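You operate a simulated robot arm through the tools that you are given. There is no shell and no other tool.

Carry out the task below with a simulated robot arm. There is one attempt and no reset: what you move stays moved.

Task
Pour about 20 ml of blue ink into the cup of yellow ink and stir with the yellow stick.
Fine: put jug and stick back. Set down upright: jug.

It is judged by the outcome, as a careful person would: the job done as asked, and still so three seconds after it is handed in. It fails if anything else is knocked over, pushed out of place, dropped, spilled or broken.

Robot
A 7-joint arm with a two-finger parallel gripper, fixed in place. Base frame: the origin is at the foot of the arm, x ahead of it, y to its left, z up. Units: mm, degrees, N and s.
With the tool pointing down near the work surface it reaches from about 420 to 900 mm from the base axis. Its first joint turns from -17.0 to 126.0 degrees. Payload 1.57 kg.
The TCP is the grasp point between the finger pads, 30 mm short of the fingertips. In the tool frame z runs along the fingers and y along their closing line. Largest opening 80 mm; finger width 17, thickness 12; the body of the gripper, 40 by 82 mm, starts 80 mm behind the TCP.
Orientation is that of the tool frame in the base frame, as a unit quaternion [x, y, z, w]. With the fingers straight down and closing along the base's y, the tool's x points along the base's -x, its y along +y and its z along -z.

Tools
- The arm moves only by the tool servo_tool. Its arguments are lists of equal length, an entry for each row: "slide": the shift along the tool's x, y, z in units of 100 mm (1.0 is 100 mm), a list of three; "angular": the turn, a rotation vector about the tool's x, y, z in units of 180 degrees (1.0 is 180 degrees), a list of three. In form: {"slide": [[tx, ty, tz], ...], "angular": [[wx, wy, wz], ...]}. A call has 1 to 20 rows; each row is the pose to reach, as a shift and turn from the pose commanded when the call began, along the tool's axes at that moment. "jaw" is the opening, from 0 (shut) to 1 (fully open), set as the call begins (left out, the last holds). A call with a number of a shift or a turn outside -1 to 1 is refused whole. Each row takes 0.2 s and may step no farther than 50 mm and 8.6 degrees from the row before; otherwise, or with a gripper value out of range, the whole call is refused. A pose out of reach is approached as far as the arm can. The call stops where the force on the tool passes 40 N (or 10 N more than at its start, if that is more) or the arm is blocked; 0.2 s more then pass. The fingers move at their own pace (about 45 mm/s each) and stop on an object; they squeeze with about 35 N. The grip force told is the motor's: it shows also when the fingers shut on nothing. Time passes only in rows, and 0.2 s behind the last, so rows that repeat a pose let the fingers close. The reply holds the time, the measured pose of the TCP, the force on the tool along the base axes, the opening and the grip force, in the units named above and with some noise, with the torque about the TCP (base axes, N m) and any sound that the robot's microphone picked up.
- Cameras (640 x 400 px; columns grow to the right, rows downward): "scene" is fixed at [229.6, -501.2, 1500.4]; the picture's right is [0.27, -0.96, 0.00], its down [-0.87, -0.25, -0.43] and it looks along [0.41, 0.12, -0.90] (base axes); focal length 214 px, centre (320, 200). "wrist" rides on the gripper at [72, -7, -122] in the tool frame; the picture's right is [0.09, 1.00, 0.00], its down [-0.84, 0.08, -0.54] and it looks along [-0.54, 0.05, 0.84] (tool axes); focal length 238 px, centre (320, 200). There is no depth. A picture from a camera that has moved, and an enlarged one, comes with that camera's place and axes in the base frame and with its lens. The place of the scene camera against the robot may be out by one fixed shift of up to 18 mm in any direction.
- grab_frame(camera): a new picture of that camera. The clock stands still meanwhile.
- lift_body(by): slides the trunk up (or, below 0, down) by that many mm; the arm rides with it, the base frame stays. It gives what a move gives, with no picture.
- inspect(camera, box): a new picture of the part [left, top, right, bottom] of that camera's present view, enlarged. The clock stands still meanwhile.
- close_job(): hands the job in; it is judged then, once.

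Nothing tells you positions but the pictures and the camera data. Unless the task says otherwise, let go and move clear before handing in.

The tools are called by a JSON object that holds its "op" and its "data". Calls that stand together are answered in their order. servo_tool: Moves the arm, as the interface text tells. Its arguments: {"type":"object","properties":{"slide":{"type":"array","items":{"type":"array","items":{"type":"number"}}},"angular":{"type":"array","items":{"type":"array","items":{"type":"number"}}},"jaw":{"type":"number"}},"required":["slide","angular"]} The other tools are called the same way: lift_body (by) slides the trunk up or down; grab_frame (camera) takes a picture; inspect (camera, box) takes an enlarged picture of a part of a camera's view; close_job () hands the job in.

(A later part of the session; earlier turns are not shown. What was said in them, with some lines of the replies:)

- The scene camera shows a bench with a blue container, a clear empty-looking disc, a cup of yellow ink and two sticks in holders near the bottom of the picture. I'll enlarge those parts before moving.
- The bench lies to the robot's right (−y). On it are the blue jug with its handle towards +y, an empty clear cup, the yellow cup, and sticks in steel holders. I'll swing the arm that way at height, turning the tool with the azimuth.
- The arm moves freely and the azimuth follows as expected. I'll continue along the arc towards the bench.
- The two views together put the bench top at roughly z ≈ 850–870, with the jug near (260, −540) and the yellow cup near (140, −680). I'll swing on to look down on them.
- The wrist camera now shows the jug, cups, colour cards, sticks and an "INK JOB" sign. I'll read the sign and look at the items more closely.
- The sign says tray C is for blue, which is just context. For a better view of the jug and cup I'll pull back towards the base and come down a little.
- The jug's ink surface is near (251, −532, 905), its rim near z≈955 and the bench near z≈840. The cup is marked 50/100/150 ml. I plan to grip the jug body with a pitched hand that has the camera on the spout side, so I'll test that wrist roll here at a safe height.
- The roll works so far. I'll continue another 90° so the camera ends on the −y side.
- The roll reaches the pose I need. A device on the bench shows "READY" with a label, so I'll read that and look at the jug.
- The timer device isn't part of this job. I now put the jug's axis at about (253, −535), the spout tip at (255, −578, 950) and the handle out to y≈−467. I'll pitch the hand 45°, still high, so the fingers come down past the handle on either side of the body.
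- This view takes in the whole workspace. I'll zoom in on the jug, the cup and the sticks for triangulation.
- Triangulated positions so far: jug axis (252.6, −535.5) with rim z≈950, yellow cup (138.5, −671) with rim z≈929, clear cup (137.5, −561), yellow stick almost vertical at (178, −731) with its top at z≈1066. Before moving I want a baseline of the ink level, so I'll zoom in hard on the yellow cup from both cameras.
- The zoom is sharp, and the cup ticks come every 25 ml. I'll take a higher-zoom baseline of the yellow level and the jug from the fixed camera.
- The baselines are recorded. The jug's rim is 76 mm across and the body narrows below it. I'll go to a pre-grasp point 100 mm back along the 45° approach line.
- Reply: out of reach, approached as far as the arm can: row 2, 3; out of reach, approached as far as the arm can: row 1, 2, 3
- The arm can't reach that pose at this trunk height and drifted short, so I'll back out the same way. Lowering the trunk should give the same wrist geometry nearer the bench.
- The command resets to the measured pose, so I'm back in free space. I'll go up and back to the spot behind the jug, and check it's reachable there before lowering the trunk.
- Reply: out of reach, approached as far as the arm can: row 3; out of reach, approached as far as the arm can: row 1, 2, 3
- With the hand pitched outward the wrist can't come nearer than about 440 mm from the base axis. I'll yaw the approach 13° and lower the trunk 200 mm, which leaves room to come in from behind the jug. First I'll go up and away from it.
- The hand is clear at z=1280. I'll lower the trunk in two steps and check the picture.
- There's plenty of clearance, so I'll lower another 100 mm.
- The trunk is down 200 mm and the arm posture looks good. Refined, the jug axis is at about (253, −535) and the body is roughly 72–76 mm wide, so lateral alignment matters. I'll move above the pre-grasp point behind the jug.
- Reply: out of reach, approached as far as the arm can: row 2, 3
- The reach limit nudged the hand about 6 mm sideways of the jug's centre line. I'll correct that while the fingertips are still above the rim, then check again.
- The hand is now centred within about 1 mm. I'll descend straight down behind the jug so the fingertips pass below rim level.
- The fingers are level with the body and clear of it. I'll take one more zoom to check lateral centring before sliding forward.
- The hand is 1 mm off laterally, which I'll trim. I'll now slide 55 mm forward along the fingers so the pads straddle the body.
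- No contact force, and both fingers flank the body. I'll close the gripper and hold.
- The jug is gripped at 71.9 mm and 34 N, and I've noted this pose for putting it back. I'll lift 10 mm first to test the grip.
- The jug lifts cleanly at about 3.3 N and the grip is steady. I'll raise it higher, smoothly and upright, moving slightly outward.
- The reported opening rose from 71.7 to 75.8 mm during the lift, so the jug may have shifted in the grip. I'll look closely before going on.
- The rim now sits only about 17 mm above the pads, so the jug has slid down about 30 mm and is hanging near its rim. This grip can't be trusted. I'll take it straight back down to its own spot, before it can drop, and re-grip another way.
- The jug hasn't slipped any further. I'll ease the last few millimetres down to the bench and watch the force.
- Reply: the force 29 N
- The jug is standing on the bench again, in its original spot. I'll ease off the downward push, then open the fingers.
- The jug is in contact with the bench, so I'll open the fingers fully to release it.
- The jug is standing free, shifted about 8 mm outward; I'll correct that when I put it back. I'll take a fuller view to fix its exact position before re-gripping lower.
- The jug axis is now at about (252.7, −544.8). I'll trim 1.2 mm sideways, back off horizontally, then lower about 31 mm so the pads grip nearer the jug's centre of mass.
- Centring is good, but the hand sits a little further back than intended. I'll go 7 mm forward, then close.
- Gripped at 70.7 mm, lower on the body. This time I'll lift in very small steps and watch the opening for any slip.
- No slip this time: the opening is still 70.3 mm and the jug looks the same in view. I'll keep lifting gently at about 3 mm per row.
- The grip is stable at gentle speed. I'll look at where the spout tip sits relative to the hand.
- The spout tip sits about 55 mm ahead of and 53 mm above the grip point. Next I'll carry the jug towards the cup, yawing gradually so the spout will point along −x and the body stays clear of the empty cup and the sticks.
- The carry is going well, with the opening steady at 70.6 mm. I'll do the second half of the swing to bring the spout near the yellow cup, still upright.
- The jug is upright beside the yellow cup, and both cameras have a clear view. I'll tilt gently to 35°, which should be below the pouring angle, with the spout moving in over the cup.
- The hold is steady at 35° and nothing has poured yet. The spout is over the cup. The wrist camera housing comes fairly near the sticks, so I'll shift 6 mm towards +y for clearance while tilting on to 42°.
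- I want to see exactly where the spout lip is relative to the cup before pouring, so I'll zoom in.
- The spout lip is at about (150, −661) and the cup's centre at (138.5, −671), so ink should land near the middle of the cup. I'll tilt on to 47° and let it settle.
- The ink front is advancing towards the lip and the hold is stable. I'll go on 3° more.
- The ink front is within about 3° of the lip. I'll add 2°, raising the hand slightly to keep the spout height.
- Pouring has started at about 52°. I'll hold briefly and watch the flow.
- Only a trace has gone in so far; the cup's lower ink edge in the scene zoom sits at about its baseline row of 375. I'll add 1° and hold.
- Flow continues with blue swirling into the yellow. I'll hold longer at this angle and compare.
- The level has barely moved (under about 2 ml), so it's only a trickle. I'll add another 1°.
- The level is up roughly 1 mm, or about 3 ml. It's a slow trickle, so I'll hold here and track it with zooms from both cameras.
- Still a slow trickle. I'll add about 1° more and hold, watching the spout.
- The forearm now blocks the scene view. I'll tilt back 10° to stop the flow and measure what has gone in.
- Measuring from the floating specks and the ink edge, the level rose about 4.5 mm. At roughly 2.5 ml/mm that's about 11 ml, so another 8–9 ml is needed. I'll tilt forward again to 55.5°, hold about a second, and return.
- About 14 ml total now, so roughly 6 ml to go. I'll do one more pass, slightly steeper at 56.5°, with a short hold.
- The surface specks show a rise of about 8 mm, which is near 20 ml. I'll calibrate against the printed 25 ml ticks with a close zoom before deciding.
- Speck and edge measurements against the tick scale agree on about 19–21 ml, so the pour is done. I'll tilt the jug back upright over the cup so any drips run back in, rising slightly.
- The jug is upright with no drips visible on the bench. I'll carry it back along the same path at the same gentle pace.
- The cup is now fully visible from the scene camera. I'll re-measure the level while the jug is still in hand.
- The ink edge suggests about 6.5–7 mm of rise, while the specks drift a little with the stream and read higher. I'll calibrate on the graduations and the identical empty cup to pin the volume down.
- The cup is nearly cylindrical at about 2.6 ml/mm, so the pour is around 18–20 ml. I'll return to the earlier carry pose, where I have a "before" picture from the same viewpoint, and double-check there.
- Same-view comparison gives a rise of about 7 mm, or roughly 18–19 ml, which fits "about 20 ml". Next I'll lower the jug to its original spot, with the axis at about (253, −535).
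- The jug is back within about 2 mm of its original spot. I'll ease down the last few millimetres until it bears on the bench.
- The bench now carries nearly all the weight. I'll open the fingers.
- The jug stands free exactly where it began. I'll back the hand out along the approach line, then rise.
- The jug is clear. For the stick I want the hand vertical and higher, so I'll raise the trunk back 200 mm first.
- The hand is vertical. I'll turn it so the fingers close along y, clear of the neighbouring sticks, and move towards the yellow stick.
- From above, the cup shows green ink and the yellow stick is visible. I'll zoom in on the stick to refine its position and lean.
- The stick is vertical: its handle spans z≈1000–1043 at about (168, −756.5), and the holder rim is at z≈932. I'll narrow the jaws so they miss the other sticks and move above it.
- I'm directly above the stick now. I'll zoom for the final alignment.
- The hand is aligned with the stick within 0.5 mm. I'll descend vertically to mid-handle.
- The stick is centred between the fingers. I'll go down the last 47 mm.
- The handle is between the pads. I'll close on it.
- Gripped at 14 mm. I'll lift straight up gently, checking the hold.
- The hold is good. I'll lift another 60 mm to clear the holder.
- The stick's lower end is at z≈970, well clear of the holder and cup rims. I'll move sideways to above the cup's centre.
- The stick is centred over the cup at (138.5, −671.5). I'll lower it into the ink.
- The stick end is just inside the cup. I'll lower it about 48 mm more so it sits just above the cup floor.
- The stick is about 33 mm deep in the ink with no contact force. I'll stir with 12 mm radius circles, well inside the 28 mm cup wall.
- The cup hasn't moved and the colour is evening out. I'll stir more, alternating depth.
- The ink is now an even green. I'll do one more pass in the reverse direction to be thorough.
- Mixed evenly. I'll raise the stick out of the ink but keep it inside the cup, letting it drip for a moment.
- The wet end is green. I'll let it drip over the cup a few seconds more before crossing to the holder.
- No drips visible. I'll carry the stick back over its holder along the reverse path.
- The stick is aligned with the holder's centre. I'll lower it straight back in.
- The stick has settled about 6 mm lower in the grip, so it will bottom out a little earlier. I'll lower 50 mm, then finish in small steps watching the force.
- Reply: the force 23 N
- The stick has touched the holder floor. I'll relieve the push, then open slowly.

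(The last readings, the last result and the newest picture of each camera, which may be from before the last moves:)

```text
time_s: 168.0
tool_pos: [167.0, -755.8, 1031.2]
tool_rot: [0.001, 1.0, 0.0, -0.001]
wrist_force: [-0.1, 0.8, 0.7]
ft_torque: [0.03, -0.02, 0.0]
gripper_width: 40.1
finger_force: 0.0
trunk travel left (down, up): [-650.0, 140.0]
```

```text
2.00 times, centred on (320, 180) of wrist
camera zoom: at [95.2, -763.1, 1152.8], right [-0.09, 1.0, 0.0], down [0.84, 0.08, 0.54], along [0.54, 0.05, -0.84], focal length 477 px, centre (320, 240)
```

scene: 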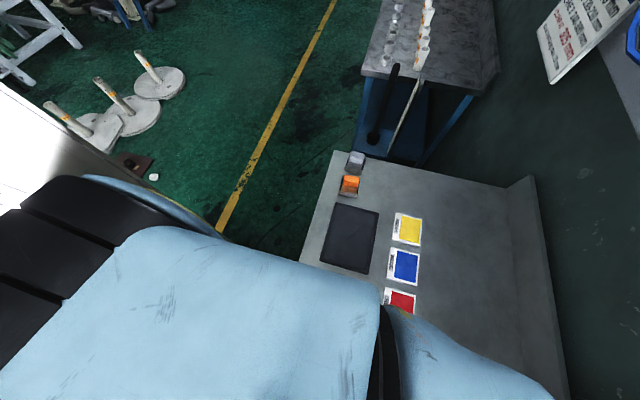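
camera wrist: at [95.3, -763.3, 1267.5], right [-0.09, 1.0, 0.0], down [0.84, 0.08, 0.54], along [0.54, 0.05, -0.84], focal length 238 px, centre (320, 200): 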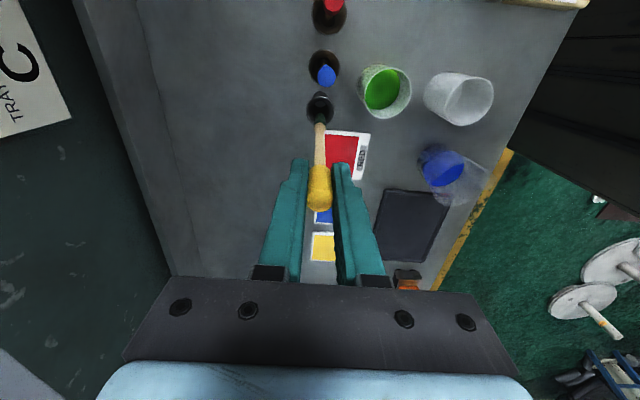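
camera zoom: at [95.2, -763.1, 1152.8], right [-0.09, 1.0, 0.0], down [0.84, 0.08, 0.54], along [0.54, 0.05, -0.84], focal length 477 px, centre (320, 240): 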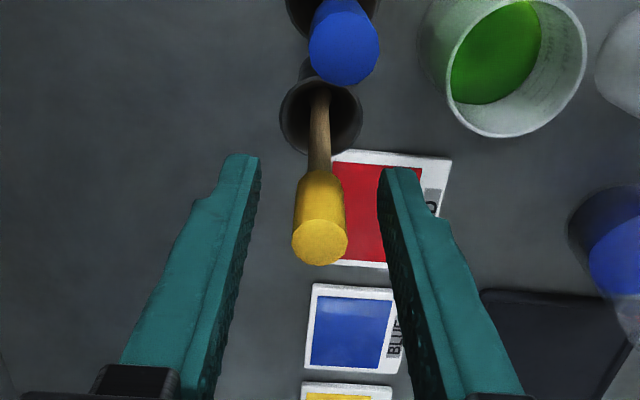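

The stick stands in its holder, released. I'll retreat straight up.

{"op": "servo_tool", "data": {"slide": [[0, 0, -0.08], [0, 0, -0.2], [0, 0, -0.35], [0, 0, -0.5], [0, 0, -0.65], [0, 0, -0.8], [0, 0, -0.95]], "angular": [[0, 0, 0], [0, 0, 0], [0, 0, 0], [0, 0, 0], [0, 0, 0], [0, 0, 0], [0, 0, 0]]}}

{"op": "servo_tool", "data": {"slide": [[0, 0, -0.2], [0, 0, -0.4], [0, 0, -0.6]], "angular": [[0, 0, 0], [0, 0, 0], [0, 0, 0]]}}

{"op": "grab_frame", "data": {"camera": "wrist"}}

{"op": "inspect", "data": {"camera": "wrist", "box": [270, 40, 480, 180]}}

```text
time_s: 169.6
tool_pos: [167.7, -756.3, 1125.9]
tool_rot: [0.001, 1.0, 0.0, -0.001]
wrist_force: [-0.4, -0.3, -0.3]
ft_torque: [0.0, 0.01, 0.01]
gripper_width: 39.9
finger_force: 0.2
trunk travel left (down, up): [-650.0, 140.0]
```

```text
time_s: 170.4
tool_pos: [167.2, -756.3, 1184.7]
tool_rot: [0.001, 1.0, 0.0, -0.001]
wrist_force: [0.7, 0.5, 0.0]
ft_torque: [0.0, 0.02, 0.0]
gripper_width: 40.0
finger_force: 0.2
trunk travel left (down, up): [-650.0, 140.0]
```

```text
taken
camera wrist: at [94.9, -763.5, 1307.7], right [-0.09, 1.0, 0.0], down [0.84, 0.08, 0.54], along [0.54, 0.05, -0.84], focal length 238 px, centre (320, 200)
```

wrist: 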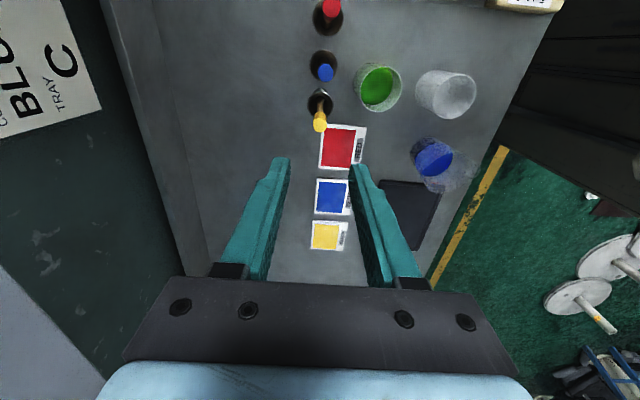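

```text
2.86 times, centred on (375, 110) of wrist
camera zoom: at [94.9, -763.5, 1307.7], right [-0.09, 1.0, 0.0], down [0.84, 0.08, 0.54], along [0.54, 0.05, -0.84], focal length 681 px, centre (163, 457)
```

zoom: 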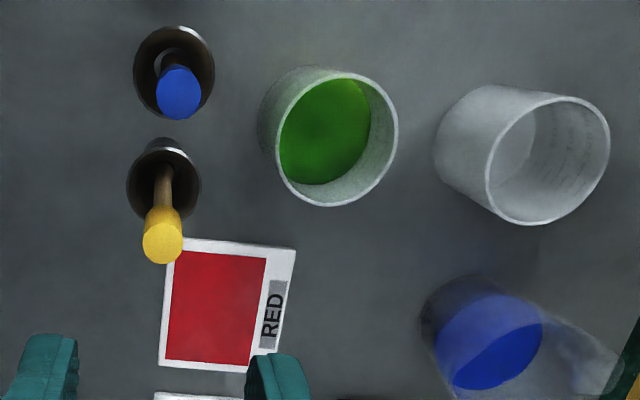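

Everything looks in place: ink evenly green, stick in its holder, jug upright. I'll move the arm aside so the fixed camera can confirm the bench.

{"op": "servo_tool", "data": {"slide": [[-0.3, 0.2, -0.1], [-0.6, 0.4, -0.2], [-0.95, 0.6, -0.3]], "angular": [[0, 0, 0], [0, 0, 0], [0, 0, 0]]}}

{"op": "servo_tool", "data": {"slide": [[-0.3, 0.3, -0.1], [-0.6, 0.6, -0.2], [-0.95, 0.95, -0.2]], "angular": [[0, 0, 0], [0, 0, 0], [0, 0, 0]]}}

{"op": "servo_tool", "data": {"slide": [[-0.3, 0.3, 0], [-0.6, 0.6, 0], [-0.95, 0.95, 0]], "angular": [[0, 0, 0], [0, 0, 0], [0, 0, 0]]}}

{"op": "grab_frame", "data": {"camera": "scene"}}

{"op": "grab_frame", "data": {"camera": "wrist"}}

```text
time_s: 171.2
tool_pos: [262.4, -696.1, 1215.1]
tool_rot: [0.002, 1.0, 0.002, -0.001]
wrist_force: [0.2, -0.3, -0.2]
ft_torque: [0.05, -0.04, 0.0]
gripper_width: 39.9
finger_force: 0.1
trunk travel left (down, up): [-650.0, 140.0]
```

```text
time_s: 172.0
tool_pos: [355.7, -602.1, 1234.2]
tool_rot: [0.001, 1.0, 0.001, -0.001]
wrist_force: [0.5, 0.4, -0.1]
ft_torque: [0.07, -0.01, 0.02]
gripper_width: 40.1
finger_force: 0.2
trunk travel left (down, up): [-650.0, 140.0]
```

```text
time_s: 172.8
tool_pos: [452.4, -506.7, 1235.0]
tool_rot: [0.001, 1.0, 0.0, -0.001]
wrist_force: [-0.7, -0.5, -0.2]
ft_torque: [0.03, -0.01, 0.01]
gripper_width: 39.9
finger_force: 0.1
trunk travel left (down, up): [-650.0, 140.0]
```

```text
taken
```

scene: 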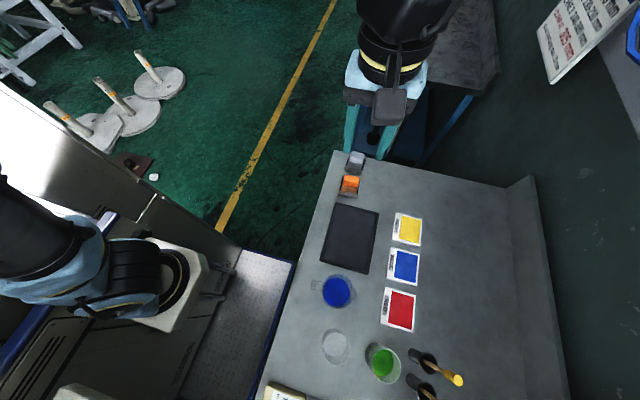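

```text
taken
camera wrist: at [380.3, -514.2, 1357.0], right [-0.09, 1.0, 0.0], down [0.84, 0.08, 0.54], along [0.54, 0.05, -0.84], focal length 238 px, centre (320, 200)
```

wrist: 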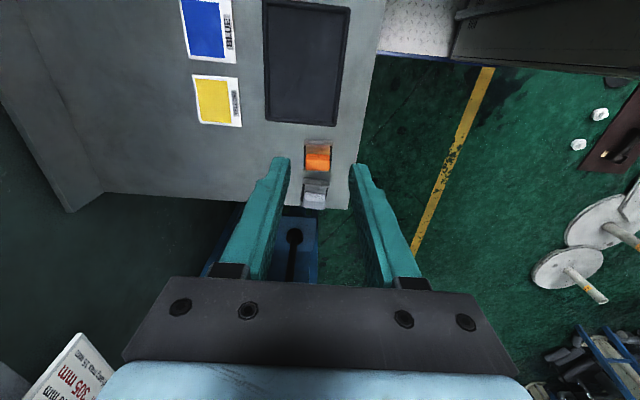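

The arm is clear of the bench. I'll do a last zoomed check of the cup, stick and jug, and of the bench between them for drips.

{"op": "inspect", "data": {"camera": "scene", "box": [300, 260, 480, 400]}}

{"op": "inspect", "data": {"camera": "scene", "box": [370, 345, 402, 377]}}

{"op": "inspect", "data": {"camera": "scene", "box": [305, 265, 370, 315]}}

```text
2.86 times, centred on (390, 330) of scene
camera zoom: at [229.6, -501.2, 1500.4], right [0.27, -0.96, 0.0], down [-0.87, -0.25, -0.43], along [0.41, 0.12, -0.9], focal length 613 px, centre (120, -171)
```

zoom: 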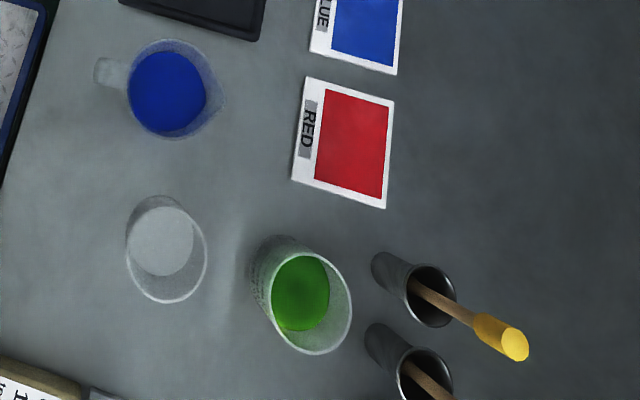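

```text
12.50 times, centred on (386, 361) of scene
camera zoom: at [229.6, -501.2, 1500.4], right [0.27, -0.96, 0.0], down [-0.87, -0.25, -0.43], along [0.41, 0.12, -0.9], focal length 2681 px, centre (-505, -1812)
```

zoom: 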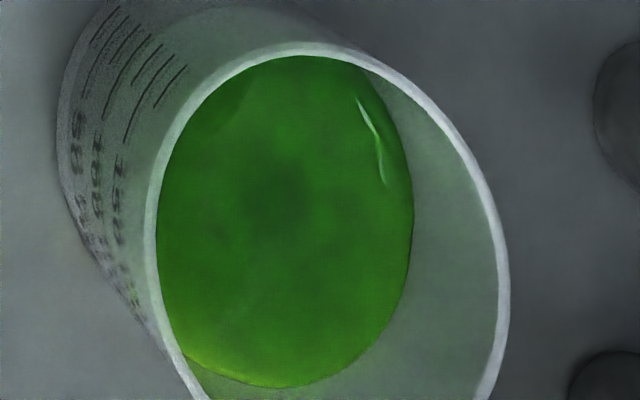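

```text
8.00 times, centred on (338, 290) of scene
camera zoom: at [229.6, -501.2, 1500.4], right [0.27, -0.96, 0.0], down [-0.87, -0.25, -0.43], along [0.41, 0.12, -0.9], focal length 1716 px, centre (180, -520)
```

zoom: 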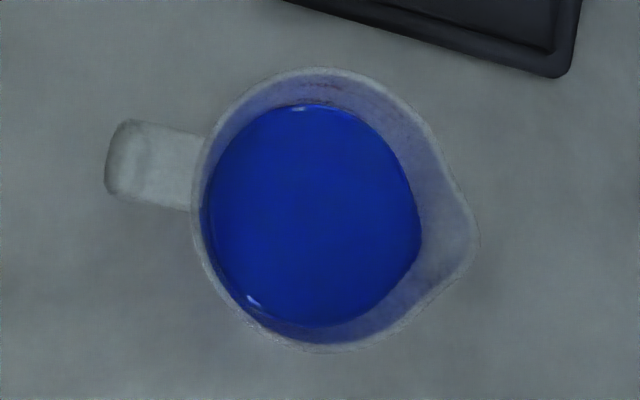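

The final state looks right:
- **Ink:** an even green, with the level up about 7 mm, or roughly 19 ml by the printed scale.
- **Jug:** upright on its original spot.
- **Stick:** the yellow stick is back in its holder.
- **Bench:** clean, and nothing else has moved.

The arm is clear and empty, so I'm handing in the job.

{"op": "close_job", "data": {}}

```text
The job is handed in.
```

I poured about 19 ml of blue ink into the yellow cup and stirred it with the yellow stick to an even green. The pour is my estimate from the rise in ink level against the cup's printed scale. The individual readings ran from about 16 to 23 ml.

- **Jug:** it is upright on its original spot. On the first lift it slid about 30 mm in the gripper without spilling. I set it back down, gripped it lower and moved more slowly, and it held for the rest of the job.
- **Stick:** the yellow stick is back in its holder, standing as it was. Its lower end is wet with green ink.
- **Bench:** in the last pictures I saw no drips, and nothing else had been moved or knocked over.

The gripper is empty and the arm is clear of the bench.
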